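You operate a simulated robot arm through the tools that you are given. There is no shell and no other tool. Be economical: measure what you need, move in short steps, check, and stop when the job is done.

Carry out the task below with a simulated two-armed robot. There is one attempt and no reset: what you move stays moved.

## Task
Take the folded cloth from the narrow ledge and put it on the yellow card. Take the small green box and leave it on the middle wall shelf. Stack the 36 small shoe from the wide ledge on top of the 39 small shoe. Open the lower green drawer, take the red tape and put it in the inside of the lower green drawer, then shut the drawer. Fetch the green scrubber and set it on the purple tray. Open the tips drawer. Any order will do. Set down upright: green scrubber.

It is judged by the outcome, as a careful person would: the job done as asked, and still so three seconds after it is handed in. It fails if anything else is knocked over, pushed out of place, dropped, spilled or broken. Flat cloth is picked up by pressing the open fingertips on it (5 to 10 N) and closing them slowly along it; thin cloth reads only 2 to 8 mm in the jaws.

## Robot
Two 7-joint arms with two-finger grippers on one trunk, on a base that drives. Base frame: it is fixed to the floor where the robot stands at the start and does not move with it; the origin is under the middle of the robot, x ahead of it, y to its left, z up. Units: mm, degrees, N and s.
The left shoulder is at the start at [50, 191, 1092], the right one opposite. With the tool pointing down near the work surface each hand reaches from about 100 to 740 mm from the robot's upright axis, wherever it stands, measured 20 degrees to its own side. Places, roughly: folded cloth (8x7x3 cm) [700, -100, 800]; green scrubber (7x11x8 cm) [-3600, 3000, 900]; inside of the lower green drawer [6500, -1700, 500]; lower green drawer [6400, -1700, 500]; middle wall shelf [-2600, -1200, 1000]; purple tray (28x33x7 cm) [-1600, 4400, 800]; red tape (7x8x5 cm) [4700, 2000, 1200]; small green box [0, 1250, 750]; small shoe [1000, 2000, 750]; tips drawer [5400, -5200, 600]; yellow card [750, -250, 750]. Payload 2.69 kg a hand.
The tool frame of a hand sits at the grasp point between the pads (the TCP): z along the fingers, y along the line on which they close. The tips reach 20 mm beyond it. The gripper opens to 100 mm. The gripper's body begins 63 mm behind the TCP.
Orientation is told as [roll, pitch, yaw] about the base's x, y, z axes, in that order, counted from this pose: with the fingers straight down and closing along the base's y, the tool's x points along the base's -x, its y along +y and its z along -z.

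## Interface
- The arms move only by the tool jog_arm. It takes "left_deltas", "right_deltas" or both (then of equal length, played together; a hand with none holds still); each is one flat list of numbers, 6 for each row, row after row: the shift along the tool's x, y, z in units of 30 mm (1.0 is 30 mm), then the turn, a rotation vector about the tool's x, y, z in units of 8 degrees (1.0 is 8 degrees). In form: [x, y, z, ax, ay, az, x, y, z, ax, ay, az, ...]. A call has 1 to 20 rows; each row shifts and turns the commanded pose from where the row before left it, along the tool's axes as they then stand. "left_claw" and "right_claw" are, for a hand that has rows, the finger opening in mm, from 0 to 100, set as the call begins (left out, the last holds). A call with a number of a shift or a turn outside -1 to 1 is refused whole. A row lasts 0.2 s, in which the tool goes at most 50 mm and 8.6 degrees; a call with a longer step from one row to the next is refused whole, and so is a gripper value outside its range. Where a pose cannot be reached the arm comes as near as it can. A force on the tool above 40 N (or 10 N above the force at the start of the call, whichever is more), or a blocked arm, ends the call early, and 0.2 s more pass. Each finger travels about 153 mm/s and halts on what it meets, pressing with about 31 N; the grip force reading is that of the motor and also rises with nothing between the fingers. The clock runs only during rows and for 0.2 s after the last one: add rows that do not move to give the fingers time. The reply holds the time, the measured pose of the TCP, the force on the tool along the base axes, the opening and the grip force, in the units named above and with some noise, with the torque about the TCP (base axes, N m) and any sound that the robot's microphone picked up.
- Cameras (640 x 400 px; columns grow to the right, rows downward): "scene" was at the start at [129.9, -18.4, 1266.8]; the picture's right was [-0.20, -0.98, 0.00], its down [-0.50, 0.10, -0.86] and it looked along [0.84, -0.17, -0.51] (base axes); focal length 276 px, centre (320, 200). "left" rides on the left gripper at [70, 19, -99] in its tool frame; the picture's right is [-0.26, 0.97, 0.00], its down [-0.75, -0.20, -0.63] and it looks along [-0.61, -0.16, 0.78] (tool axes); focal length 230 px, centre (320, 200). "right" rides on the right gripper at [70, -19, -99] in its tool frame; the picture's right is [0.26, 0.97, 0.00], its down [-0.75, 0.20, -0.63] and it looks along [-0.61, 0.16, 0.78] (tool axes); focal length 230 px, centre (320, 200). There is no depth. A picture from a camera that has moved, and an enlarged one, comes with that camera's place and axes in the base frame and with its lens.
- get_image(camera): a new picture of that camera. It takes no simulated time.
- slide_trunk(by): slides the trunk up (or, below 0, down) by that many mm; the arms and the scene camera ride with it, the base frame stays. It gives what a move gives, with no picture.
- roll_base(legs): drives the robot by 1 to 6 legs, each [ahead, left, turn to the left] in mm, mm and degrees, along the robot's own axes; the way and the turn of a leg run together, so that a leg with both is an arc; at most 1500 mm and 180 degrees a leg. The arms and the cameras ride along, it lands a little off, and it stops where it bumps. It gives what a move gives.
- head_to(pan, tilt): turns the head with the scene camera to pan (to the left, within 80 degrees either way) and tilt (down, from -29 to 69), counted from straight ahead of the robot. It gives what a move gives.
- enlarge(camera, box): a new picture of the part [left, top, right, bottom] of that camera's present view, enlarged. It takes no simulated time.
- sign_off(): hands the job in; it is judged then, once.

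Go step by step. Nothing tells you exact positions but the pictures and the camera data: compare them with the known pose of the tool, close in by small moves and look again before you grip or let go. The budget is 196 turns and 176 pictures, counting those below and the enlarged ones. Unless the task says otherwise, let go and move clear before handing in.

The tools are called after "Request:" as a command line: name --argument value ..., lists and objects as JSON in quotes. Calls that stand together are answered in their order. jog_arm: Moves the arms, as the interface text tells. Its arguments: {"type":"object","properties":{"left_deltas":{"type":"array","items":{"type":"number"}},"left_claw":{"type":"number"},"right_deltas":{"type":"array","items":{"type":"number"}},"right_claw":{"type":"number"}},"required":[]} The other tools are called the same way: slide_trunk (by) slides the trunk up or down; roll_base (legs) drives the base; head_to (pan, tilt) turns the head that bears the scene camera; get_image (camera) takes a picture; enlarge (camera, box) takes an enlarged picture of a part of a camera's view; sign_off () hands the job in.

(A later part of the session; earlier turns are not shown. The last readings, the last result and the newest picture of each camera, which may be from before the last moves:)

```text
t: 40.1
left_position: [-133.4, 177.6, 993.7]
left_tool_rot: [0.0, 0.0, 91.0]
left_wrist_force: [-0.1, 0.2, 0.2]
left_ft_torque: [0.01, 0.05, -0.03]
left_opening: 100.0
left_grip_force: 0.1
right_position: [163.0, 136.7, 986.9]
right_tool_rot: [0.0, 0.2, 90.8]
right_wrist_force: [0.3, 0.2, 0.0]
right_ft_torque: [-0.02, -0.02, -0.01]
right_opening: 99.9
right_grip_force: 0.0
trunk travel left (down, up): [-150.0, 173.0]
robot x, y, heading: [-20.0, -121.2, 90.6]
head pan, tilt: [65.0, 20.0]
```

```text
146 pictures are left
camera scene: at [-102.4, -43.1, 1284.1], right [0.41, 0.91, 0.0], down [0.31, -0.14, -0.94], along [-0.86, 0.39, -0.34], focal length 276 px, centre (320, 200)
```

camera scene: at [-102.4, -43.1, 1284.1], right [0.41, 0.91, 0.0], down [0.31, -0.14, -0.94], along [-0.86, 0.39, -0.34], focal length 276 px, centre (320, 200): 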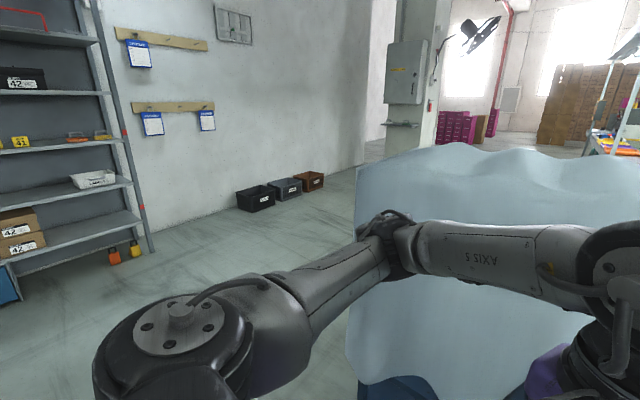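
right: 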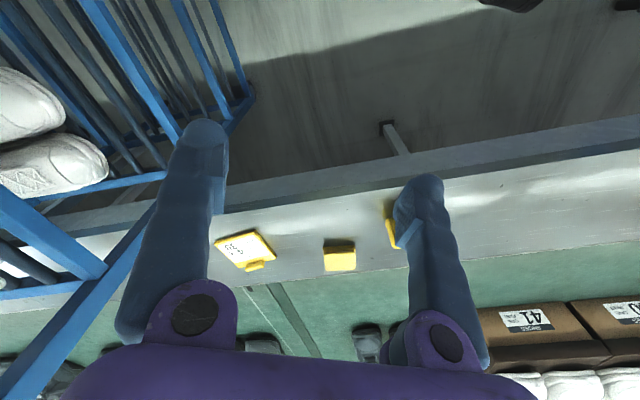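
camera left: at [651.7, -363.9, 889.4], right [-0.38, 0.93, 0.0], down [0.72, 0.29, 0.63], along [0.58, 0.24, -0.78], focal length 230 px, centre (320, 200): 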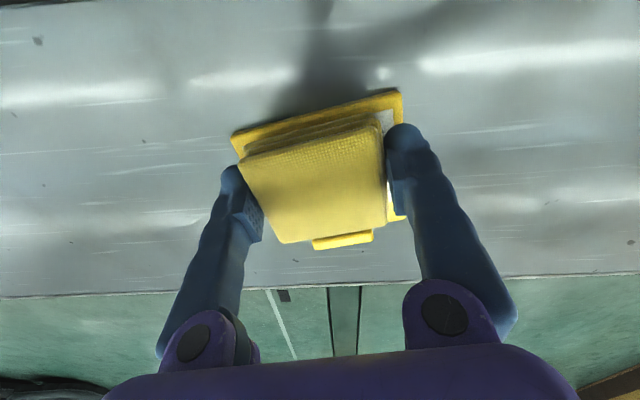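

A sheet-covered cart blocks the way along the ledge; I'll swing round its left side through the open floor.

Request:
roll_base --legs '[[-120, 500, 0], [0, 700, 0]]'

Request:
head_to --pan -20 --tilt 20

Request:
get_image --camera "scene"

Request:
head_to --pan 50 --tilt 10

Request:
get_image --camera "scene"

```text
t: 51.2
left_position: [-1332.8, 39.6, 994.7]
left_tool_rot: [0.0, 0.0, 91.4]
left_wrist_force: [-0.4, -0.6, 0.0]
left_ft_torque: [0.01, -0.04, -0.01]
left_opening: 99.9
left_grip_force: 0.0
right_position: [-1036.5, 0.1, 987.1]
right_tool_rot: [0.0, 0.1, 91.2]
right_wrist_force: [-0.9, 0.7, 0.1]
right_ft_torque: [0.0, -0.01, 0.01]
right_opening: 99.9
right_grip_force: 0.0
trunk travel left (down, up): [-150.0, 173.0]
robot x, y, heading: [-1217.4, -259.2, 91.4]
head pan, tilt: [65.0, 20.0]
```

```text
t: 52.8
left_position: [-1331.3, 39.7, 994.7]
left_tool_rot: [0.0, 0.0, 91.4]
left_wrist_force: [0.1, 0.8, -0.2]
left_ft_torque: [-0.02, -0.02, -0.02]
left_opening: 100.0
left_grip_force: 0.1
right_position: [-1036.6, -0.1, 986.1]
right_tool_rot: [-0.1, 0.1, 91.3]
right_wrist_force: [0.9, -0.2, -0.1]
right_ft_torque: [0.03, 0.02, -0.01]
right_opening: 99.6
right_grip_force: 0.0
trunk travel left (down, up): [-150.0, 173.0]
robot x, y, heading: [-1214.4, -260.4, 91.3]
head pan, tilt: [-20.0, 20.0]
```

```text
145 pictures are left
camera scene: at [-1184.4, -130.4, 1284.2], right [0.95, -0.32, 0.0], down [-0.11, -0.32, -0.94], along [0.3, 0.89, -0.34], focal length 276 px, centre (320, 200)
```

scene: 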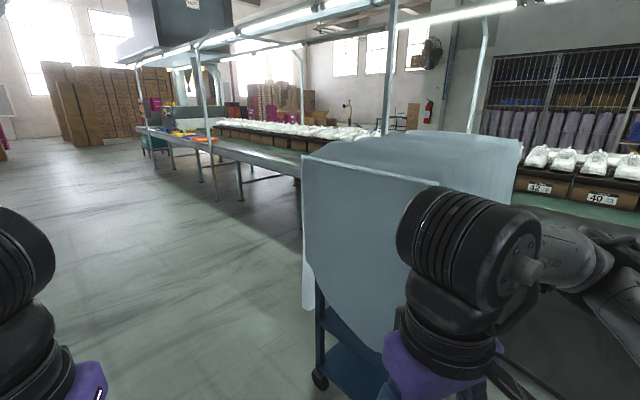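

```text
t: 54.2
left_position: [-1331.7, 39.7, 994.5]
left_tool_rot: [0.1, 0.0, 91.4]
left_wrist_force: [0.0, -0.4, 0.8]
left_ft_torque: [0.05, 0.03, -0.05]
left_opening: 100.2
left_grip_force: 0.0
right_position: [-1036.2, -0.2, 987.0]
right_tool_rot: [0.1, 0.1, 91.3]
right_wrist_force: [0.3, 0.5, 0.5]
right_ft_torque: [0.01, -0.02, -0.02]
right_opening: 100.1
right_grip_force: 0.0
trunk travel left (down, up): [-150.0, 173.0]
robot x, y, heading: [-1211.6, -259.3, 91.3]
head pan, tilt: [50.0, 10.0]
```

```text
144 pictures are left
camera scene: at [-1286.8, -160.2, 1300.4], right [0.63, 0.78, 0.0], down [0.14, -0.11, -0.98], along [-0.77, 0.62, -0.17], focal length 276 px, centre (320, 200)
```

scene: 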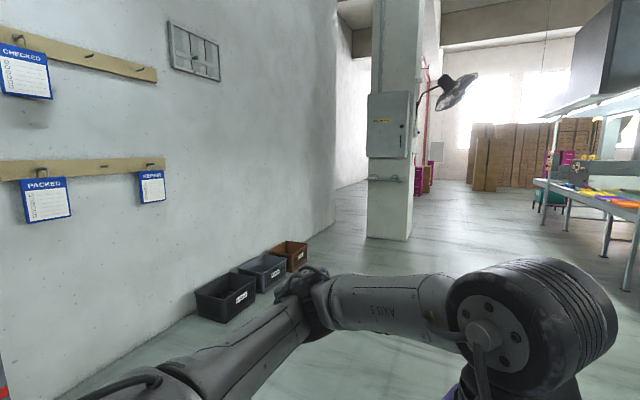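

Open floor ahead. I'll pass left of the cart, then face the ledge near the green box.

Request:
roll_base --legs '[[0, 450, 0], [1500, 0, 0], [200, 0, -60]]'

Request:
head_to --pan 0 --tilt 20

Request:
get_image --camera "scene"

```text
t: 68.4
left_position: [-1423.5, 1662.0, 993.8]
left_tool_rot: [0.0, 0.0, 32.1]
left_wrist_force: [0.1, 0.2, -0.7]
left_ft_torque: [0.02, -0.02, 0.01]
left_opening: 100.0
left_grip_force: 0.0
right_position: [-1307.0, 1389.4, 985.9]
right_tool_rot: [-0.1, 0.0, 31.9]
right_wrist_force: [-0.2, 0.4, -0.6]
right_ft_torque: [0.01, 0.02, 0.0]
right_opening: 100.2
right_grip_force: 0.0
trunk travel left (down, up): [-150.0, 173.0]
robot x, y, heading: [-1621.4, 1411.4, 32.1]
head pan, tilt: [50.0, 10.0]
```

```text
t: 69.6
left_position: [-1424.5, 1661.5, 995.1]
left_tool_rot: [0.0, 0.1, 32.1]
left_wrist_force: [0.0, 0.9, 0.5]
left_ft_torque: [-0.01, -0.04, 0.0]
left_opening: 99.7
left_grip_force: 0.0
right_position: [-1306.4, 1388.0, 985.3]
right_tool_rot: [0.0, 0.0, 32.0]
right_wrist_force: [-0.6, -0.4, 0.0]
right_ft_torque: [0.02, -0.02, -0.01]
right_opening: 100.2
right_grip_force: 0.0
trunk travel left (down, up): [-150.0, 173.0]
robot x, y, heading: [-1620.9, 1409.2, 31.9]
head pan, tilt: [0.0, 20.0]
```

```text
143 pictures are left
camera scene: at [-1506.2, 1480.6, 1284.2], right [0.53, -0.85, 0.0], down [-0.29, -0.18, -0.94], along [0.8, 0.5, -0.34], focal length 276 px, centre (320, 200)
```

scene: 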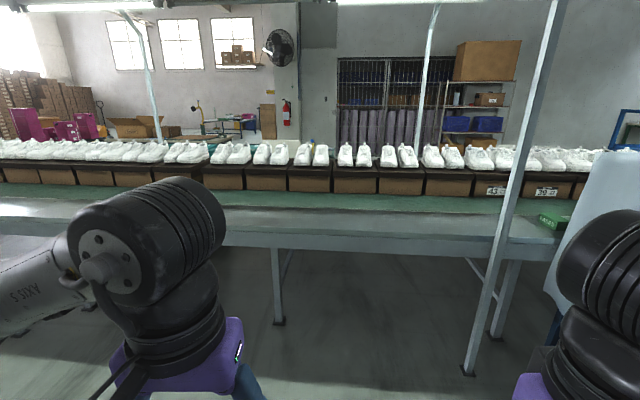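

The green box is at about (38,1189), squeezed between a post and the cart. I'll raise the trunk so the elbows clear the cart, tuck the left hand, and approach.

Request:
slide_trunk --by 170

Request:
jog_arm --left_deltas '[0.55, 0.8, 0, 0, 0, 0, 0.55, 0.8, 0, 0, 0, 0, 0.55, 0.8, 0, 0, 0, 0, 0.55, 0.8, 0, 0, 0, 0, 0.55, 0.8, 0, 0, 0, 0]'

Request:
roll_base --legs '[[498, -590, 0], [0, 0, -14]]'

Request:
head_to --pan -10 --tilt 30

Request:
get_image --camera "scene"

```text
t: 71.5
left_position: [-1424.5, 1662.0, 1163.9]
left_tool_rot: [-0.1, 0.0, 32.1]
left_wrist_force: [-0.2, -0.5, 0.4]
left_ft_torque: [0.01, -0.04, 0.0]
left_opening: 100.0
left_grip_force: 0.0
right_position: [-1306.2, 1387.8, 1156.9]
right_tool_rot: [0.0, 0.1, 31.9]
right_wrist_force: [0.4, 0.1, -0.5]
right_ft_torque: [-0.01, -0.02, 0.0]
right_opening: 99.8
right_grip_force: 0.0
trunk travel left (down, up): [-320.0, 3.0]
robot x, y, heading: [-1620.1, 1410.1, 31.9]
head pan, tilt: [0.0, 20.0]
```

```text
t: 72.7
left_position: [-1526.9, 1731.4, 1183.5]
left_tool_rot: [0.1, 0.2, 32.0]
left_wrist_force: [0.0, 1.0, 0.1]
left_ft_torque: [-0.01, -0.01, -0.01]
left_opening: 99.8
left_grip_force: 0.0
left hand out of reach, approached as far as the arm can: row 4, 5
right_position: [-1307.2, 1387.8, 1156.9]
right_tool_rot: [-0.1, 0.0, 31.9]
right_wrist_force: [0.6, 0.1, -0.1]
right_ft_torque: [0.01, -0.01, -0.01]
right_opening: 100.0
right_grip_force: 0.1
trunk travel left (down, up): [-320.0, 3.0]
robot x, y, heading: [-1621.7, 1412.1, 31.8]
head pan, tilt: [0.0, 20.0]
```

```text
t: 77.7
left_position: [-835.8, 1514.3, 1183.2]
left_tool_rot: [-0.1, 0.1, 30.7]
left_wrist_force: [0.1, -0.5, -0.2]
left_ft_torque: [-0.05, -0.02, -0.03]
left_opening: 100.0
left_grip_force: 0.0
right_position: [-625.4, 1167.6, 1156.2]
right_tool_rot: [0.0, 0.1, 30.7]
right_wrist_force: [-0.9, -1.0, -0.4]
right_ft_torque: [0.01, -0.03, 0.01]
right_opening: 100.2
right_grip_force: 0.1
trunk travel left (down, up): [-320.0, 3.0]
robot x, y, heading: [-937.8, 1196.6, 30.7]
head pan, tilt: [0.0, 20.0]
stopped in leg 1: the robot was blocked; the commanded pose is now the measured one
```

```text
t: 78.4
left_position: [-836.2, 1513.1, 1184.0]
left_tool_rot: [0.0, 0.1, 30.8]
left_wrist_force: [0.1, 1.4, -1.2]
left_ft_torque: [-0.02, -0.01, 0.04]
left_opening: 100.1
left_grip_force: 0.1
right_position: [-625.7, 1166.0, 1156.3]
right_tool_rot: [-0.2, 0.1, 30.6]
right_wrist_force: [0.7, 0.1, 0.2]
right_ft_torque: [0.01, 0.0, -0.03]
right_opening: 99.9
right_grip_force: 0.0
trunk travel left (down, up): [-320.0, 3.0]
robot x, y, heading: [-939.8, 1194.6, 30.6]
head pan, tilt: [-10.0, 30.0]
```

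```text
142 pictures are left
camera scene: at [-817.7, 1247.1, 1438.2], right [0.35, -0.94, 0.0], down [-0.47, -0.18, -0.87], along [0.81, 0.31, -0.5], focal length 276 px, centre (320, 200)
```

scene: 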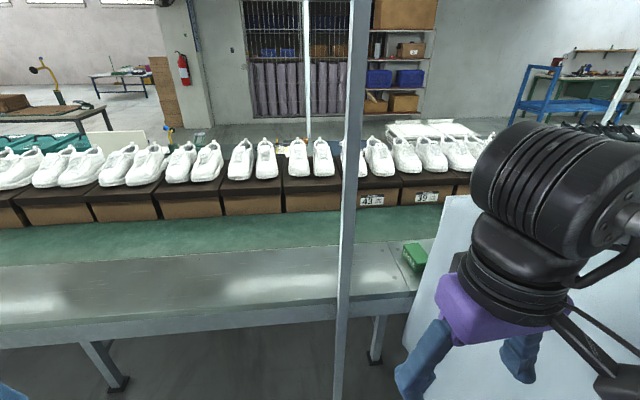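

The base was blocked by something, probably the cart. I'll look to the right and down.

Request:
head_to --pan -70 --tilt 45

Request:
get_image --camera "scene"

Request:
head_to --pan -25 --tilt 60

Request:
get_image --camera "scene"

```text
t: 79.7
left_position: [-836.9, 1512.8, 1183.5]
left_tool_rot: [0.0, 0.1, 30.8]
left_wrist_force: [0.3, -0.2, -0.6]
left_ft_torque: [0.02, -0.01, 0.01]
left_opening: 100.0
left_grip_force: 0.0
right_position: [-623.7, 1165.7, 1156.7]
right_tool_rot: [-0.2, 0.1, 30.6]
right_wrist_force: [0.6, 0.2, 0.1]
right_ft_torque: [-0.02, 0.01, -0.02]
right_opening: 100.0
right_grip_force: 0.0
trunk travel left (down, up): [-320.0, 3.0]
robot x, y, heading: [-937.6, 1200.4, 30.4]
head pan, tilt: [-70.0, 45.0]
```

```text
141 pictures are left
camera scene: at [-839.4, 1163.9, 1415.5], right [-0.63, -0.77, 0.0], down [-0.55, 0.45, -0.71], along [0.55, -0.45, -0.71], focal length 276 px, centre (320, 200)
```

scene: 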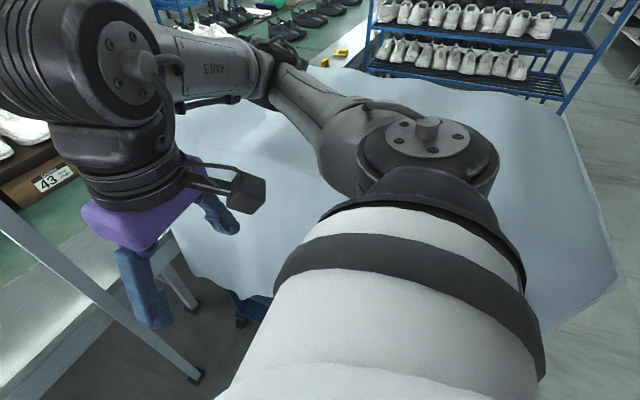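

```text
t: 80.8
left_position: [-836.9, 1513.1, 1181.9]
left_tool_rot: [0.0, 0.2, 30.8]
left_wrist_force: [-0.5, 1.1, 0.2]
left_ft_torque: [-0.02, -0.01, -0.02]
left_opening: 100.0
left_grip_force: 0.1
right_position: [-624.7, 1167.3, 1156.1]
right_tool_rot: [-0.1, 0.0, 30.6]
right_wrist_force: [0.8, -0.4, 0.3]
right_ft_torque: [0.01, -0.02, -0.02]
right_opening: 99.9
right_grip_force: 0.1
trunk travel left (down, up): [-320.0, 3.0]
robot x, y, heading: [-938.7, 1195.8, 30.6]
head pan, tilt: [-25.0, 60.0]
```

```text
140 pictures are left
camera scene: at [-836.0, 1221.9, 1396.0], right [0.1, -1.0, 0.0], down [-0.86, -0.08, -0.5], along [0.5, 0.05, -0.87], focal length 276 px, centre (320, 200)
```

scene: 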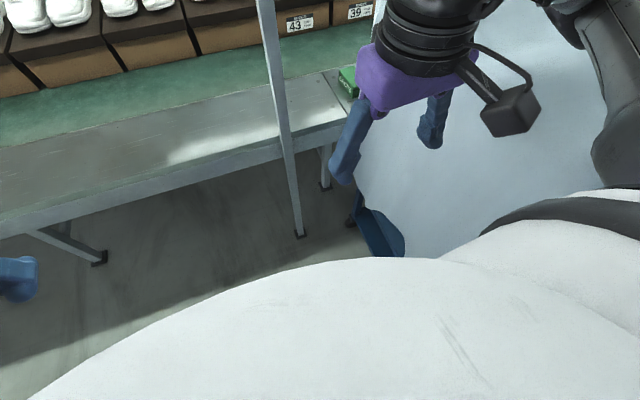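

The base touched the cart's side. I'll back off it slightly, slide forward parallel to it, then turn toward the box.

Request:
roll_base --legs '[[0, 50, 0], [361, -95, 0], [0, 0, -20]]'

Request:
get_image --camera "scene"

Request:
get_image --camera "right"

```text
t: 83.9
left_position: [-528.9, 1665.8, 1185.0]
left_tool_rot: [-0.1, 0.1, 30.8]
left_wrist_force: [-0.2, -0.5, 0.4]
left_ft_torque: [0.02, 0.01, -0.03]
left_opening: 99.8
left_grip_force: 0.1
right_position: [-317.3, 1317.3, 1157.0]
right_tool_rot: [-0.1, 0.2, 30.4]
right_wrist_force: [-0.5, -1.2, -0.5]
right_ft_torque: [0.01, -0.03, 0.0]
right_opening: 99.9
right_grip_force: 0.2
trunk travel left (down, up): [-320.0, 3.0]
robot x, y, heading: [-628.8, 1349.1, 30.5]
head pan, tilt: [-25.0, 60.0]
stopped in leg 2: the robot was blocked; the commanded pose is now the measured one
```

```text
139 pictures are left
camera scene: at [-529.8, 1374.1, 1396.0], right [0.1, -1.0, 0.0], down [-0.86, -0.08, -0.5], along [0.5, 0.05, -0.87], focal length 276 px, centre (320, 200)
```

scene: 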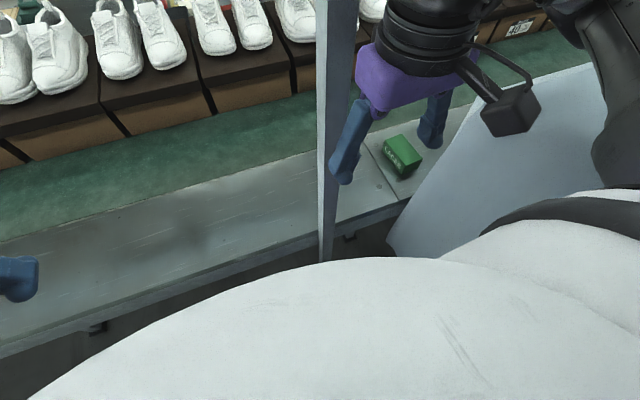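

```text
138 pictures are left
camera right: at [-369.1, 1265.9, 1255.5], right [-0.71, 0.7, 0.0], down [0.55, 0.55, 0.63], along [0.44, 0.45, -0.78], focal length 230 px, centre (320, 200)
```

right: 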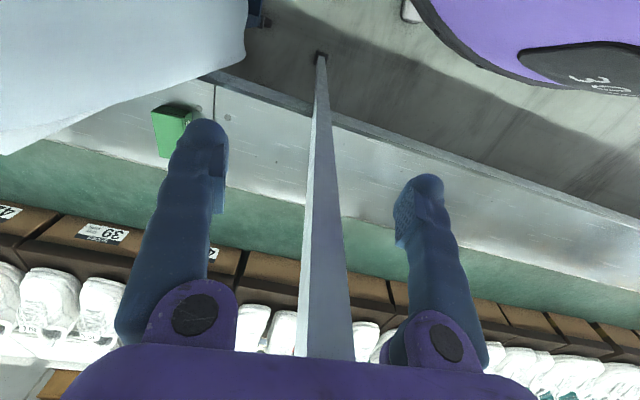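

The base seems close to the post now. I'll back off a bit and turn right toward the box.

Request:
roll_base --legs '[[-30, 0, 0], [0, 0, -25]]'

Request:
head_to --pan -15 --tilt 50

Request:
get_image --camera "scene"

Request:
get_image --camera "right"

```text
t: 85.5
left_position: [-500.0, 1629.0, 1184.1]
left_tool_rot: [0.0, 0.0, 20.8]
left_wrist_force: [0.2, -0.6, -0.2]
left_ft_torque: [0.03, 0.01, 0.0]
left_opening: 100.2
left_grip_force: 0.0
right_position: [-352.3, 1251.1, 1156.0]
right_tool_rot: [0.0, 0.2, 20.6]
right_wrist_force: [0.0, 0.1, 0.8]
right_ft_torque: [0.04, 0.06, 0.01]
right_opening: 100.0
right_grip_force: 0.1
trunk travel left (down, up): [-320.0, 3.0]
robot x, y, heading: [-656.9, 1333.0, 20.7]
head pan, tilt: [-25.0, 60.0]
stopped in leg 2: the robot was blocked; the commanded pose is now the measured one
```

```text
t: 86.2
left_position: [-501.0, 1631.0, 1182.7]
left_tool_rot: [0.0, 0.1, 20.8]
left_wrist_force: [-0.1, 0.6, 0.2]
left_ft_torque: [0.01, 0.01, 0.0]
left_opening: 99.7
left_grip_force: 0.1
right_position: [-353.2, 1251.9, 1156.8]
right_tool_rot: [0.0, 0.1, 20.6]
right_wrist_force: [-0.4, -0.4, 0.4]
right_ft_torque: [0.01, 0.01, 0.03]
right_opening: 99.9
right_grip_force: 0.0
trunk travel left (down, up): [-320.0, 3.0]
robot x, y, heading: [-658.4, 1335.0, 20.6]
head pan, tilt: [-15.0, 50.0]
```

```text
137 pictures are left
camera scene: at [-541.7, 1356.9, 1408.5], right [0.1, -1.0, 0.0], down [-0.76, -0.07, -0.64], along [0.64, 0.06, -0.77], focal length 276 px, centre (320, 200)
```

scene: 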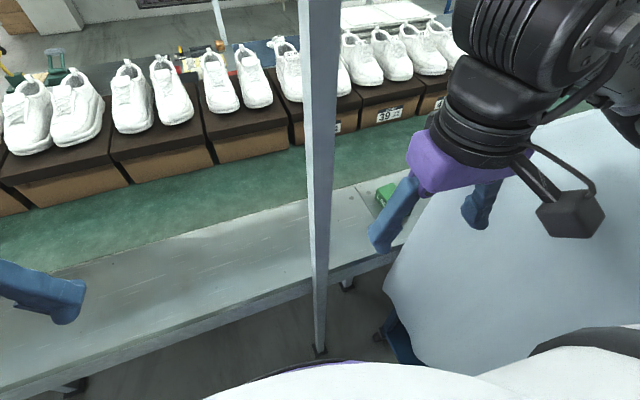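

```text
136 pictures are left
camera right: at [-412.2, 1209.8, 1255.4], right [-0.58, 0.81, 0.0], down [0.63, 0.45, 0.63], along [0.51, 0.36, -0.78], focal length 230 px, centre (320, 200)
```

right: 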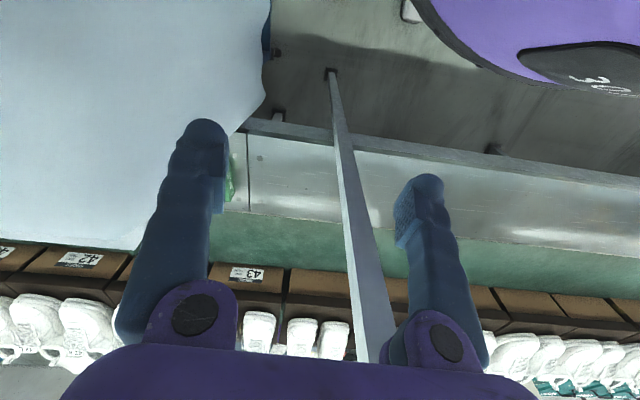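

Rotation got blocked too, so it may be an arm or a base corner. I'll look at the right side.

Request:
head_to --pan -80 --tilt 35

Request:
get_image --camera "scene"

Request:
head_to --pan -80 --tilt 69

Request:
get_image --camera "scene"

Request:
get_image --camera "left"

```text
t: 87.6
left_position: [-502.5, 1631.5, 1183.2]
left_tool_rot: [0.0, 0.0, 20.8]
left_wrist_force: [-0.4, -0.1, -0.4]
left_ft_torque: [-0.01, 0.01, 0.0]
left_opening: 99.9
left_grip_force: 0.0
right_position: [-352.9, 1252.6, 1156.6]
right_tool_rot: [-0.1, 0.1, 20.6]
right_wrist_force: [0.0, 0.1, -0.8]
right_ft_torque: [0.01, 0.01, -0.01]
right_opening: 100.1
right_grip_force: 0.1
trunk travel left (down, up): [-320.0, 3.0]
robot x, y, heading: [-656.5, 1334.8, 20.6]
head pan, tilt: [-80.0, 35.0]
```

```text
135 pictures are left
camera scene: at [-573.4, 1273.5, 1430.3], right [-0.86, -0.51, 0.0], down [-0.29, 0.49, -0.82], along [0.42, -0.7, -0.57], focal length 276 px, centre (320, 200)
```

scene: 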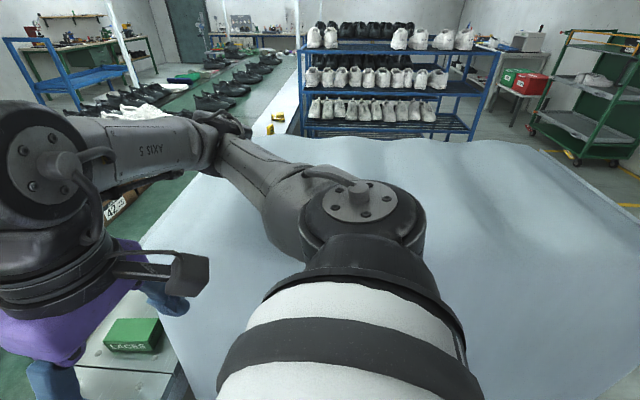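

```text
t: 88.6
left_position: [-501.7, 1631.0, 1182.9]
left_tool_rot: [0.1, 0.2, 20.8]
left_wrist_force: [-0.1, 0.9, -0.6]
left_ft_torque: [0.02, -0.02, 0.0]
left_opening: 100.0
left_grip_force: 0.0
right_position: [-353.6, 1252.3, 1155.9]
right_tool_rot: [-0.1, 0.1, 20.5]
right_wrist_force: [0.3, 0.6, -0.2]
right_ft_torque: [0.04, 0.02, 0.0]
right_opening: 100.4
right_grip_force: 0.0
trunk travel left (down, up): [-320.0, 3.0]
robot x, y, heading: [-659.0, 1335.6, 20.7]
head pan, tilt: [-80.0, 68.8]
```

```text
134 pictures are left
camera scene: at [-589.8, 1301.1, 1386.7], right [-0.86, -0.51, 0.0], down [-0.47, 0.8, -0.36], along [0.18, -0.31, -0.93], focal length 276 px, centre (320, 200)
```

scene: 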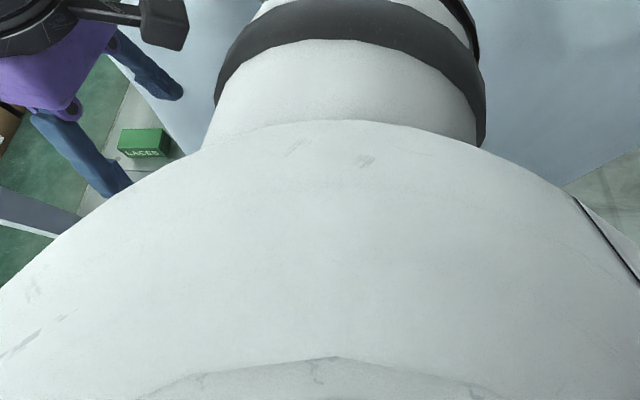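

```text
133 pictures are left
camera left: at [-573.4, 1622.9, 1283.4], right [-0.1, 0.99, 0.0], down [0.77, 0.08, 0.63], along [0.63, 0.06, -0.78], focal length 230 px, centre (320, 200)
```

left: 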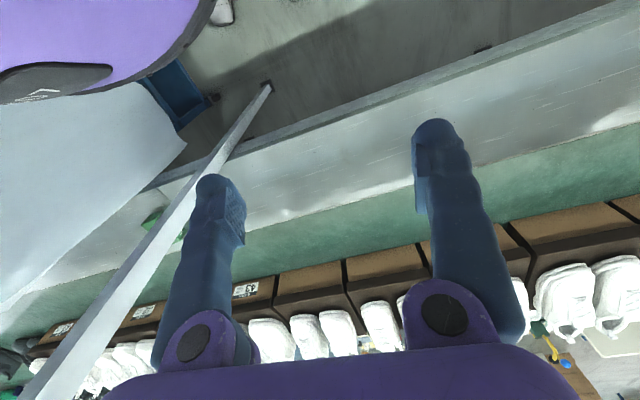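

The base is against the cart, but the box (≈[6,1194]) should be reachable from here. I'll extend the right hand past the post toward it.

Request:
jog_arm --right_deltas '[-0.88, -0.5, 0, 0, 0, 0, -0.88, -0.5, 0, 0, 0, 0, -0.88, -0.5, 0, 0, 0, 0, -0.88, -0.5, 0, 0, 0, 0, -0.88, -0.5, 0, 0, 0, 0, -0.88, -0.5, 0, 0, 0, 0, -0.88, -0.5, 0, 0, 0, 0, -0.88, -0.5, 0, 0, 0, 0, -0.88, -0.5, 0, 0, 0, 0]'

Request:
get_image --camera "right"

Request:
head_to --pan -30 --tilt 45

Request:
get_image --camera "scene"

```text
t: 90.6
left_position: [-501.5, 1630.1, 1183.4]
left_tool_rot: [0.0, 0.1, 20.7]
left_wrist_force: [0.2, -0.3, -0.6]
left_ft_torque: [0.01, 0.03, 0.01]
left_opening: 100.0
left_grip_force: 0.0
right_position: [-83.0, 1211.0, 1154.7]
right_tool_rot: [-0.1, 0.2, 20.6]
right_wrist_force: [0.1, 0.0, 0.6]
right_ft_torque: [0.01, 0.01, 0.01]
right_opening: 100.0
right_grip_force: 0.0
trunk travel left (down, up): [-320.0, 3.0]
robot x, y, heading: [-660.4, 1338.7, 20.5]
head pan, tilt: [-80.0, 68.8]
```

```text
132 pictures are left
camera right: at [-141.7, 1169.3, 1254.4], right [-0.58, 0.81, 0.0], down [0.63, 0.45, 0.63], along [0.51, 0.36, -0.78], focal length 230 px, centre (320, 200)
```

right: 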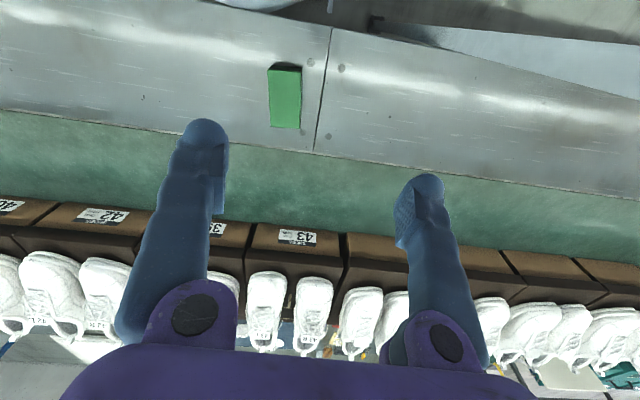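

```text
t: 91.8
left_position: [-501.3, 1630.6, 1184.1]
left_tool_rot: [-0.1, 0.1, 20.7]
left_wrist_force: [-0.5, 0.0, -0.4]
left_ft_torque: [0.01, 0.01, 0.01]
left_opening: 99.8
left_grip_force: 0.0
right_position: [-84.7, 1211.1, 1155.1]
right_tool_rot: [-0.1, 0.2, 20.5]
right_wrist_force: [-0.2, -0.5, -0.4]
right_ft_torque: [0.01, -0.01, -0.02]
right_opening: 100.2
right_grip_force: 0.0
trunk travel left (down, up): [-320.0, 3.0]
robot x, y, heading: [-657.3, 1337.4, 20.4]
head pan, tilt: [-30.0, 45.0]
```

```text
131 pictures are left
camera scene: at [-538.1, 1335.9, 1415.4], right [-0.16, -0.99, 0.0], down [-0.7, 0.12, -0.71], along [0.7, -0.12, -0.71], focal length 276 px, centre (320, 200)
```

scene: 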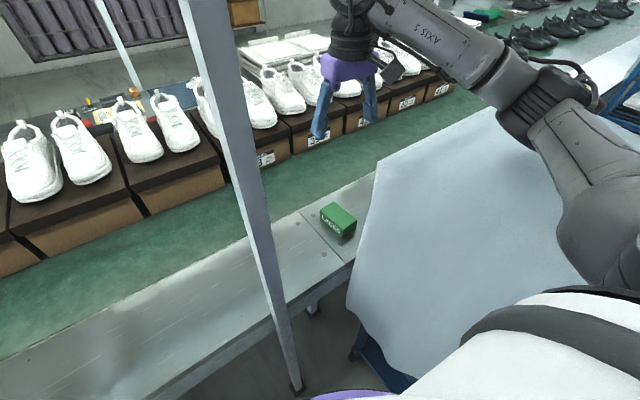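

The elbow would foul the cart from here. A better plan is to use the left arm threading between post and cart, with the robot facing along −y. I'll retract, back out, and turn.

Request:
jog_arm --right_deltas '[0.88, 0.5, 0, 0, 0, 0, 0.88, 0.5, 0, 0, 0, 0, 0.88, 0.5, 0, 0, 0, 0, 0.88, 0.5, 0, 0, 0, 0, 0.88, 0.5, 0, 0, 0, 0, 0.88, 0.5, 0, 0, 0, 0, 0.88, 0.5, 0, 0, 0, 0, 0.88, 0.5, 0, 0, 0, 0, 0.88, 0.5, 0, 0, 0, 0]'

Request:
roll_base --legs '[[-60, 120, 0], [-499, 131, 0], [0, 0, -103]]'

Request:
head_to --pan 30 --tilt 30

Request:
get_image --camera "scene"

```text
t: 93.8
left_position: [-501.2, 1631.2, 1182.9]
left_tool_rot: [-0.2, 0.1, 20.8]
left_wrist_force: [0.4, 0.7, -0.3]
left_ft_torque: [0.01, 0.01, -0.02]
left_opening: 100.2
left_grip_force: 0.0
right_position: [-353.1, 1253.6, 1155.7]
right_tool_rot: [-0.1, 0.0, 20.5]
right_wrist_force: [0.0, 0.3, 0.0]
right_ft_torque: [-0.02, -0.03, -0.01]
right_opening: 99.8
right_grip_force: 0.0
trunk travel left (down, up): [-320.0, 3.0]
robot x, y, heading: [-655.7, 1336.4, 20.8]
head pan, tilt: [-30.0, 45.0]
```

```text
t: 102.4
left_position: [-1023.0, 1149.5, 1184.2]
left_tool_rot: [0.1, 0.1, -83.8]
left_wrist_force: [0.3, -0.3, 0.4]
left_ft_torque: [-0.01, 0.02, 0.0]
left_opening: 99.8
left_grip_force: 0.0
right_position: [-1425.3, 1100.7, 1155.7]
right_tool_rot: [-0.1, 0.1, -84.1]
right_wrist_force: [-0.1, 0.5, -0.3]
right_ft_torque: [0.0, 0.0, -0.01]
right_opening: 100.1
right_grip_force: 0.0
trunk travel left (down, up): [-320.0, 3.0]
robot x, y, heading: [-1266.6, 1372.8, -83.9]
head pan, tilt: [-30.0, 45.0]
```

```text
t: 103.7
left_position: [-1022.8, 1147.8, 1183.6]
left_tool_rot: [-0.1, 0.1, -84.0]
left_wrist_force: [-0.6, 0.4, -0.9]
left_ft_torque: [-0.02, -0.01, -0.03]
left_opening: 100.0
left_grip_force: 0.1
right_position: [-1425.9, 1100.7, 1155.7]
right_tool_rot: [-0.1, 0.1, -84.2]
right_wrist_force: [1.1, 0.0, -0.1]
right_ft_torque: [0.0, 0.0, 0.03]
right_opening: 100.0
right_grip_force: 0.3
trunk travel left (down, up): [-320.0, 3.0]
robot x, y, heading: [-1268.2, 1372.7, -84.2]
head pan, tilt: [30.0, 30.0]
```

```text
130 pictures are left
camera scene: at [-1210.5, 1260.9, 1438.1], right [-0.81, -0.59, 0.0], down [-0.29, 0.41, -0.87], along [0.51, -0.7, -0.5], focal length 276 px, centre (320, 200)
```

scene: 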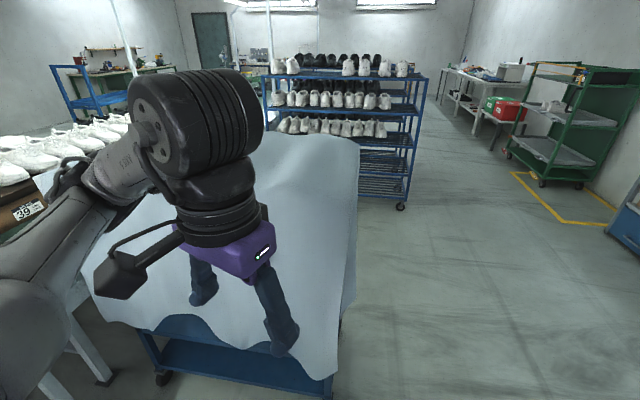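

The cart's side is at u≈1020–1070, so there's room. I'll slide into the gap with the left side toward the ledge.

Request:
roll_base --legs '[[90, 0, 0], [0, 480, 0]]'

Request:
head_to --pan 55 --tilt 35

Request:
get_image --camera "scene"

Request:
get_image --camera "left"

```text
t: 109.1
left_position: [-541.5, 1110.7, 1184.2]
left_tool_rot: [-0.1, 0.1, -83.6]
left_wrist_force: [-0.1, 0.1, -1.4]
left_ft_torque: [0.02, -0.02, 0.0]
left_opening: 99.9
left_grip_force: 0.1
right_position: [-945.4, 1061.1, 1155.4]
right_tool_rot: [-0.1, 0.2, -83.8]
right_wrist_force: [-0.3, -0.7, 0.0]
right_ft_torque: [-0.01, -0.02, -0.02]
right_opening: 99.9
right_grip_force: 0.0
trunk travel left (down, up): [-320.0, 3.0]
robot x, y, heading: [-789.8, 1335.4, -83.9]
head pan, tilt: [30.0, 30.0]
```

```text
t: 110.0
left_position: [-541.7, 1109.6, 1184.3]
left_tool_rot: [-0.1, 0.0, -83.6]
left_wrist_force: [0.1, 0.1, 0.6]
left_ft_torque: [0.0, 0.0, 0.02]
left_opening: 100.1
left_grip_force: 0.0
right_position: [-945.4, 1060.4, 1157.4]
right_tool_rot: [-0.2, 0.0, -83.9]
right_wrist_force: [-0.4, 0.2, -0.1]
right_ft_torque: [0.02, 0.01, -0.01]
right_opening: 99.9
right_grip_force: 0.0
trunk travel left (down, up): [-320.0, 3.0]
robot x, y, heading: [-791.0, 1333.1, -83.6]
head pan, tilt: [55.0, 35.0]
```

```text
129 pictures are left
camera scene: at [-706.0, 1253.0, 1430.3], right [-0.48, -0.88, 0.0], down [-0.5, 0.28, -0.82], along [0.72, -0.4, -0.57], focal length 276 px, centre (320, 200)
```

scene: 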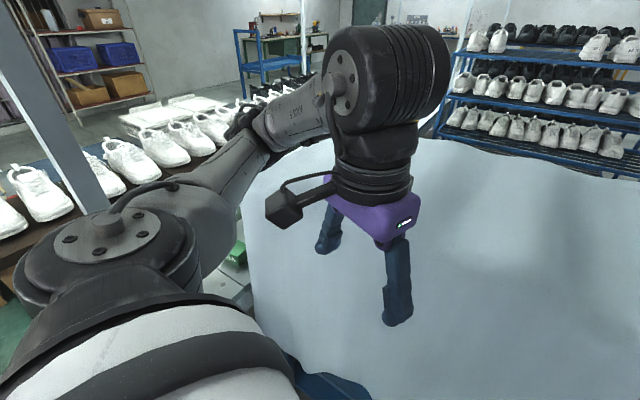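

```text
128 pictures are left
camera left: at [-531.4, 1180.8, 1283.4], right [0.99, -0.15, 0.0], down [-0.12, -0.77, 0.63], along [-0.09, -0.62, -0.78], focal length 230 px, centre (320, 200)
```

left: 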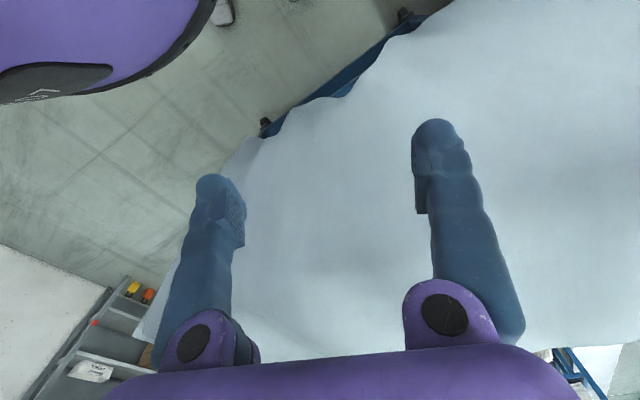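

The way is clear. I'll shift the base 40 mm more, lift the left hand over the sheet's corner and extend toward the box.

Request:
roll_base --legs '[[0, 40, 0]]'

Request:
jog_arm --left_deltas '[0, 0, -0.8, 0, 0, 0, 0, 0, -0.8, 0, 0, 0, 0.07, 0.99, 0, 0, 0, 0, 0.07, 0.99, 0, 0, 0, 0, 0.07, 0.99, 0, 0, 0, 0, 0.07, 0.99, 0, 0, 0, 0, 0.07, 0.99, 0, 0, 0, 0, 0.07, 0.99, 0, 0, 0, 0, 0.07, 0.99, 0, 0, 0, 0, 0.07, 0.99, 0, 0, 0, 0, 0.07, 0.99, 0, 0, 0, 0, 0.07, 0.99, 0, 0, 0, 0, 0.07, 0.99, 0, 0, 0, 0, 0.07, 0.99, 0, 0, 0, 0]'

Request:
get_image --camera "left"

Request:
get_image --camera "scene"

```text
t: 111.0
left_position: [-501.4, 1115.0, 1183.8]
left_tool_rot: [-0.2, 0.1, -83.6]
left_wrist_force: [0.3, -1.3, 0.9]
left_ft_torque: [-0.02, 0.02, 0.0]
left_opening: 99.9
left_grip_force: 0.1
right_position: [-904.2, 1065.0, 1155.4]
right_tool_rot: [-0.1, 0.1, -83.7]
right_wrist_force: [0.2, 0.4, -0.2]
right_ft_torque: [0.02, -0.03, 0.02]
right_opening: 99.7
right_grip_force: 0.1
trunk travel left (down, up): [-320.0, 3.0]
robot x, y, heading: [-752.5, 1342.0, -83.9]
head pan, tilt: [55.0, 35.0]
```

```text
t: 114.0
left_position: [-238.9, 1054.3, 1208.9]
left_tool_rot: [0.0, 0.4, -83.7]
left_wrist_force: [0.0, 0.1, -0.4]
left_ft_torque: [-0.01, -0.01, 0.0]
left_opening: 100.1
left_grip_force: 0.1
left hand out of reach, approached as far as the arm can: row 7, 8, 9, 10, 11, 12, 13, 14
right_position: [-903.0, 1061.7, 1152.9]
right_tool_rot: [-0.1, 0.4, -83.8]
right_wrist_force: [-0.2, -0.7, 0.3]
right_ft_torque: [0.0, 0.01, -0.01]
right_opening: 100.2
right_grip_force: 0.0
trunk travel left (down, up): [-320.0, 3.0]
robot x, y, heading: [-749.7, 1337.3, -83.9]
head pan, tilt: [55.0, 35.0]
```

```text
127 pictures are left
camera left: at [-229.0, 1124.5, 1308.9], right [0.99, -0.15, 0.0], down [-0.11, -0.77, 0.62], along [-0.1, -0.62, -0.78], focal length 230 px, centre (320, 200)
```

left: 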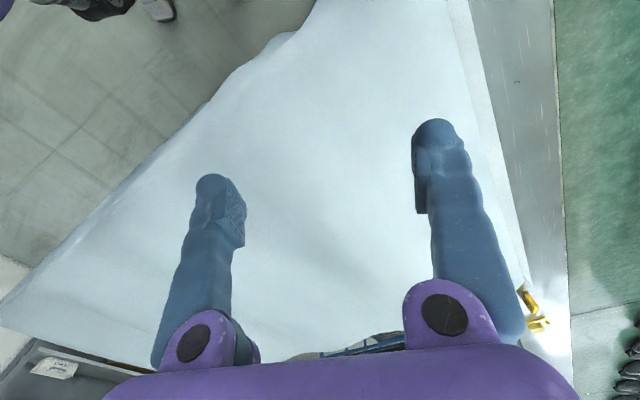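

```text
126 pictures are left
camera scene: at [-664.7, 1251.0, 1429.5], right [-0.48, -0.88, 0.0], down [-0.5, 0.28, -0.82], along [0.72, -0.39, -0.58], focal length 276 px, centre (320, 200)
```

scene: 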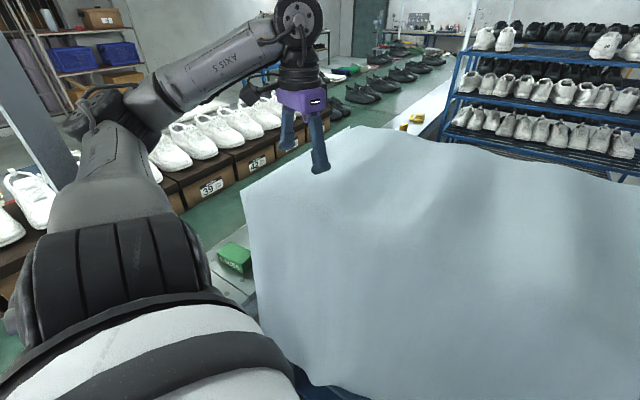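

The left arm hits its joint range and its elbow nears the post, so I'll withdraw it. New idea: come in with the right arm, hook the box with a tilted hand and slide it away from the cart, then grasp normally.

Request:
jog_arm --left_deltas '[0.33, -0.94, 0, 0, 0, 0, 0.33, -0.94, 0, 0, 0, 0, 0.33, -0.94, 0, 0, 0, 0, 0.33, -0.94, 0, 0, 0, 0, 0.33, -0.94, 0, 0, 0, 0, 0.33, -0.94, 0, 0, 0, 0, 0.33, -0.94, 0, 0, 0, 0, 0.33, -0.94, 0, 0, 0, 0, 0.33, -0.94, 0, 0, 0, 0]'

Request:
get_image --camera "scene"

```text
t: 116.0
left_position: [-502.5, 1121.9, 1212.8]
left_tool_rot: [0.0, 0.1, -83.7]
left_wrist_force: [-0.8, -0.4, 0.4]
left_ft_torque: [0.05, 0.02, -0.03]
left_opening: 100.0
left_grip_force: 0.1
right_position: [-905.7, 1064.9, 1155.6]
right_tool_rot: [0.1, 0.1, -83.8]
right_wrist_force: [-0.7, 0.0, -0.3]
right_ft_torque: [0.04, 0.0, 0.0]
right_opening: 99.8
right_grip_force: 0.0
trunk travel left (down, up): [-320.0, 3.0]
robot x, y, heading: [-749.1, 1340.0, -83.7]
head pan, tilt: [55.0, 35.0]
```

```text
125 pictures are left
camera scene: at [-667.1, 1256.6, 1430.3], right [-0.48, -0.88, 0.0], down [-0.5, 0.28, -0.82], along [0.72, -0.39, -0.57], focal length 276 px, centre (320, 200)
```

scene: 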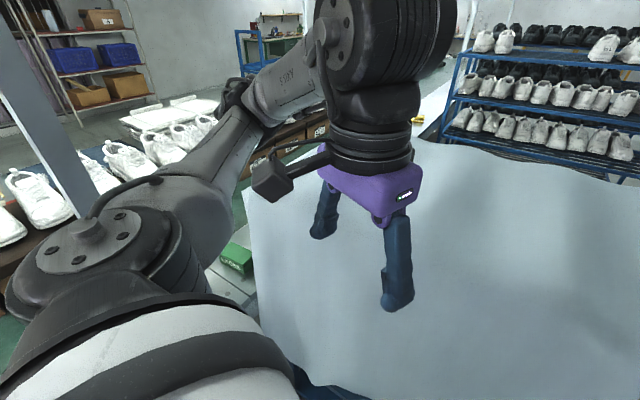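

I'll back out, turn to face the ledge again with the right hand raised, and re-enter nearer the post side.

Request:
roll_base --legs '[[-80, -250, 0], [0, 0, 91]]'

Request:
jog_arm --right_deltas '[0, 0, -0.9, 0, 0, 0, 0, 0, -0.9, 0, 0, 0, 0, 0, -0.9, 0, 0, 0, 0, 0, -0.9, 0, 0, 0, 0, 0, -0.9, 0, 0, 0]'

Request:
head_to --pan -40 --tilt 40

Request:
get_image --camera "scene"

```text
t: 122.7
left_position: [-785.1, 1640.7, 1214.1]
left_tool_rot: [-0.1, 0.1, 6.7]
left_wrist_force: [-0.6, -0.2, 0.2]
left_ft_torque: [0.0, -0.01, -0.02]
left_opening: 100.1
left_grip_force: 0.1
right_position: [-728.4, 1238.5, 1155.8]
right_tool_rot: [-0.1, 0.1, 6.4]
right_wrist_force: [-0.4, 0.1, 0.5]
right_ft_torque: [0.0, -0.01, -0.02]
right_opening: 99.9
right_grip_force: 0.1
trunk travel left (down, up): [-320.0, 3.0]
robot x, y, heading: [-1003.2, 1391.3, 6.6]
head pan, tilt: [55.0, 35.0]
```

```text
t: 123.8
left_position: [-785.4, 1640.8, 1213.4]
left_tool_rot: [-0.1, 0.0, 6.7]
left_wrist_force: [0.2, 0.3, 0.7]
left_ft_torque: [0.06, 0.0, -0.03]
left_opening: 99.9
left_grip_force: 0.1
right_position: [-728.4, 1236.5, 1292.2]
right_tool_rot: [-0.1, 0.1, 6.4]
right_wrist_force: [-0.6, 0.1, 0.1]
right_ft_torque: [0.0, 0.0, 0.03]
right_opening: 100.1
right_grip_force: 0.1
trunk travel left (down, up): [-320.0, 3.0]
robot x, y, heading: [-1002.6, 1392.9, 6.6]
head pan, tilt: [55.0, 35.0]
```

```text
t: 125.6
left_position: [-785.9, 1641.0, 1213.9]
left_tool_rot: [0.0, 0.1, 6.6]
left_wrist_force: [-0.1, -0.4, -0.1]
left_ft_torque: [-0.03, -0.02, -0.02]
left_opening: 100.1
left_grip_force: 0.0
right_position: [-727.6, 1236.2, 1290.6]
right_tool_rot: [0.1, 0.1, 6.3]
right_wrist_force: [-0.3, 0.4, 0.7]
right_ft_torque: [-0.04, -0.01, 0.01]
right_opening: 99.8
right_grip_force: 0.0
trunk travel left (down, up): [-320.0, 3.0]
robot x, y, heading: [-1004.8, 1393.9, 6.5]
head pan, tilt: [-40.0, 40.0]
```

```text
124 pictures are left
camera scene: at [-890.2, 1349.7, 1422.7], right [-0.55, -0.83, 0.0], down [-0.54, 0.35, -0.77], along [0.64, -0.42, -0.64], focal length 276 px, centre (320, 200)
```

scene: 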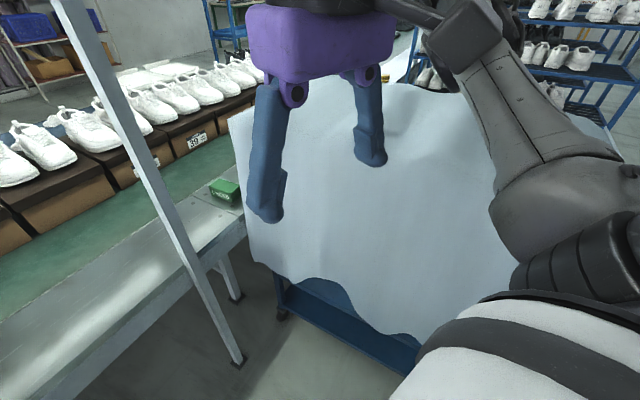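

Drive straight in 320 mm.

Request:
roll_base --legs '[[320, 0, 0]]'

Request:
head_to --pan -25 --tilt 45

Request:
get_image --camera "scene"

```text
t: 127.7
left_position: [-469.4, 1677.2, 1213.5]
left_tool_rot: [0.0, 0.2, 6.8]
left_wrist_force: [-0.1, 0.5, -0.4]
left_ft_torque: [0.0, 0.01, 0.03]
left_opening: 100.0
left_grip_force: 0.1
right_position: [-411.7, 1275.3, 1290.8]
right_tool_rot: [-0.1, 0.1, 6.6]
right_wrist_force: [-0.3, 0.7, -0.2]
right_ft_torque: [-0.01, 0.01, 0.03]
right_opening: 99.9
right_grip_force: 0.0
trunk travel left (down, up): [-320.0, 3.0]
robot x, y, heading: [-685.1, 1427.1, 6.6]
head pan, tilt: [-40.0, 40.0]
```

```text
t: 128.5
left_position: [-470.0, 1676.9, 1214.0]
left_tool_rot: [-0.1, 0.1, 6.7]
left_wrist_force: [-0.4, -0.5, -0.6]
left_ft_torque: [-0.02, 0.03, 0.01]
left_opening: 99.9
left_grip_force: 0.2
right_position: [-411.2, 1274.6, 1292.0]
right_tool_rot: [-0.1, 0.1, 6.6]
right_wrist_force: [0.2, -0.3, 0.5]
right_ft_torque: [-0.03, -0.02, -0.01]
right_opening: 100.1
right_grip_force: 0.1
trunk travel left (down, up): [-320.0, 3.0]
robot x, y, heading: [-686.2, 1425.8, 6.5]
head pan, tilt: [-25.0, 45.0]
```

```text
123 pictures are left
camera scene: at [-567.8, 1407.3, 1415.5], right [-0.32, -0.95, 0.0], down [-0.67, 0.22, -0.71], along [0.67, -0.22, -0.71], focal length 276 px, centre (320, 200)
```

scene: 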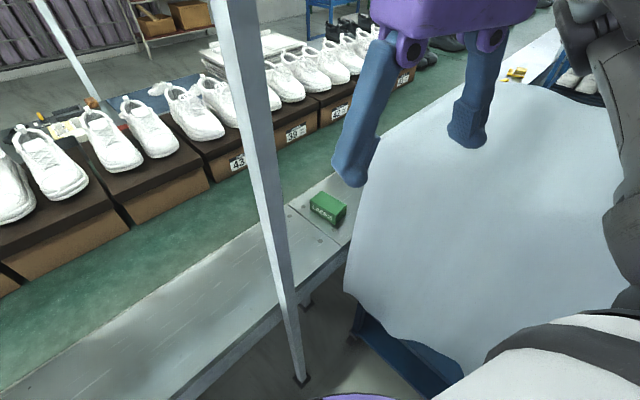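

Now at a good spot. I'll shift the base left ~95 mm for a straighter arm, then turn and tilt the right hand (fingers toward the cart side) for hooking behind the box, still high up.

Request:
roll_base --legs '[[-31, 93, 0]]'

Request:
jog_arm --right_deltas '[0, 0, 0, 0, 0, 1, 0, 0, 0, 0, 0, 1, 0, 0, 0, 0, 0, 1, 0, 0, 0, 0, 0, 1, 0, 0, 0, 0, 0, 1, 0, 0, 0, 0, 0, 1, 0, 0, 0, 0, 0, 1, 0, 0, 0, 0, 0, 1, 0, 0, 0, 0, 0, 0.7]' --right_claw 55

```text
t: 129.9
left_position: [-509.8, 1765.9, 1213.0]
left_tool_rot: [-0.1, 0.1, 6.7]
left_wrist_force: [-1.0, -0.3, -0.4]
left_ft_torque: [-0.03, -0.03, -0.02]
left_opening: 99.9
left_grip_force: 0.1
right_position: [-452.0, 1362.3, 1291.2]
right_tool_rot: [0.0, 0.2, 6.4]
right_wrist_force: [-0.2, 0.8, 0.4]
right_ft_torque: [0.01, -0.01, -0.01]
right_opening: 99.9
right_grip_force: 0.0
trunk travel left (down, up): [-320.0, 3.0]
robot x, y, heading: [-728.2, 1517.6, 6.9]
head pan, tilt: [-25.0, 45.0]
```

```text
t: 131.9
left_position: [-511.6, 1765.5, 1214.3]
left_tool_rot: [0.0, 0.0, 6.7]
left_wrist_force: [-0.4, 0.1, 0.2]
left_ft_torque: [0.0, 0.01, -0.03]
left_opening: 100.1
left_grip_force: 0.1
right_position: [-453.3, 1363.6, 1290.7]
right_tool_rot: [-0.1, 0.0, -63.3]
right_wrist_force: [-0.3, -0.2, -0.6]
right_ft_torque: [0.04, -0.02, -0.01]
right_opening: 54.9
right_grip_force: 0.0
trunk travel left (down, up): [-320.0, 3.0]
robot x, y, heading: [-726.0, 1518.7, 6.6]
head pan, tilt: [-25.0, 45.0]
```

Now move the hand over, tilt it 50°, keeping high.

Request:
jog_arm --right_deltas '[-1, 0, 0, 0, 0, 0, -1, 0, 0, 0, 0, 0, -1, 0, 0, 0, 0, 0, -1, 0, 0, 0, 0, 0, -1, 0, 0, 0, 0, 0, -1, 0, 0, 0, 0, 0, -1, 0, 0, 0, 0, 0, -1, 0, 0, 0, 0, 0, -1, 0, 0, 0, 0, 0, 0, 0, 0, 0, -0.9, 0, 0, 0, 0, 0, -0.9, 0, 0, 0, 0, 0, -0.9, 0, 0, 0, 0, 0, -0.9, 0, 0, 0, 0, 0, -0.9, 0, 0, 0, 0, 0, -0.9, 0, 0, 0, 0, 0, -0.85, 0]'

Request:
get_image --camera "scene"

```text
t: 135.3
left_position: [-510.9, 1765.7, 1213.9]
left_tool_rot: [-0.2, 0.0, 6.8]
left_wrist_force: [-0.7, 0.2, 0.5]
left_ft_torque: [0.01, -0.01, -0.02]
left_opening: 100.0
left_grip_force: 0.1
right_position: [-330.5, 1121.9, 1292.7]
right_tool_rot: [-0.1, -50.2, -63.1]
right_wrist_force: [0.0, 0.5, 0.7]
right_ft_torque: [0.0, -0.01, 0.02]
right_opening: 54.9
right_grip_force: 0.1
trunk travel left (down, up): [-320.0, 3.0]
robot x, y, heading: [-726.1, 1515.9, 6.4]
head pan, tilt: [-25.0, 45.0]
```

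```text
122 pictures are left
camera scene: at [-609.0, 1495.9, 1415.5], right [-0.32, -0.95, 0.0], down [-0.67, 0.22, -0.71], along [0.67, -0.22, -0.71], focal length 276 px, centre (320, 200)
```

scene: 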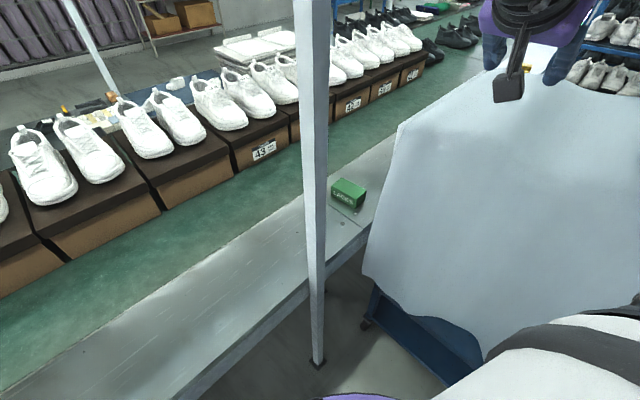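

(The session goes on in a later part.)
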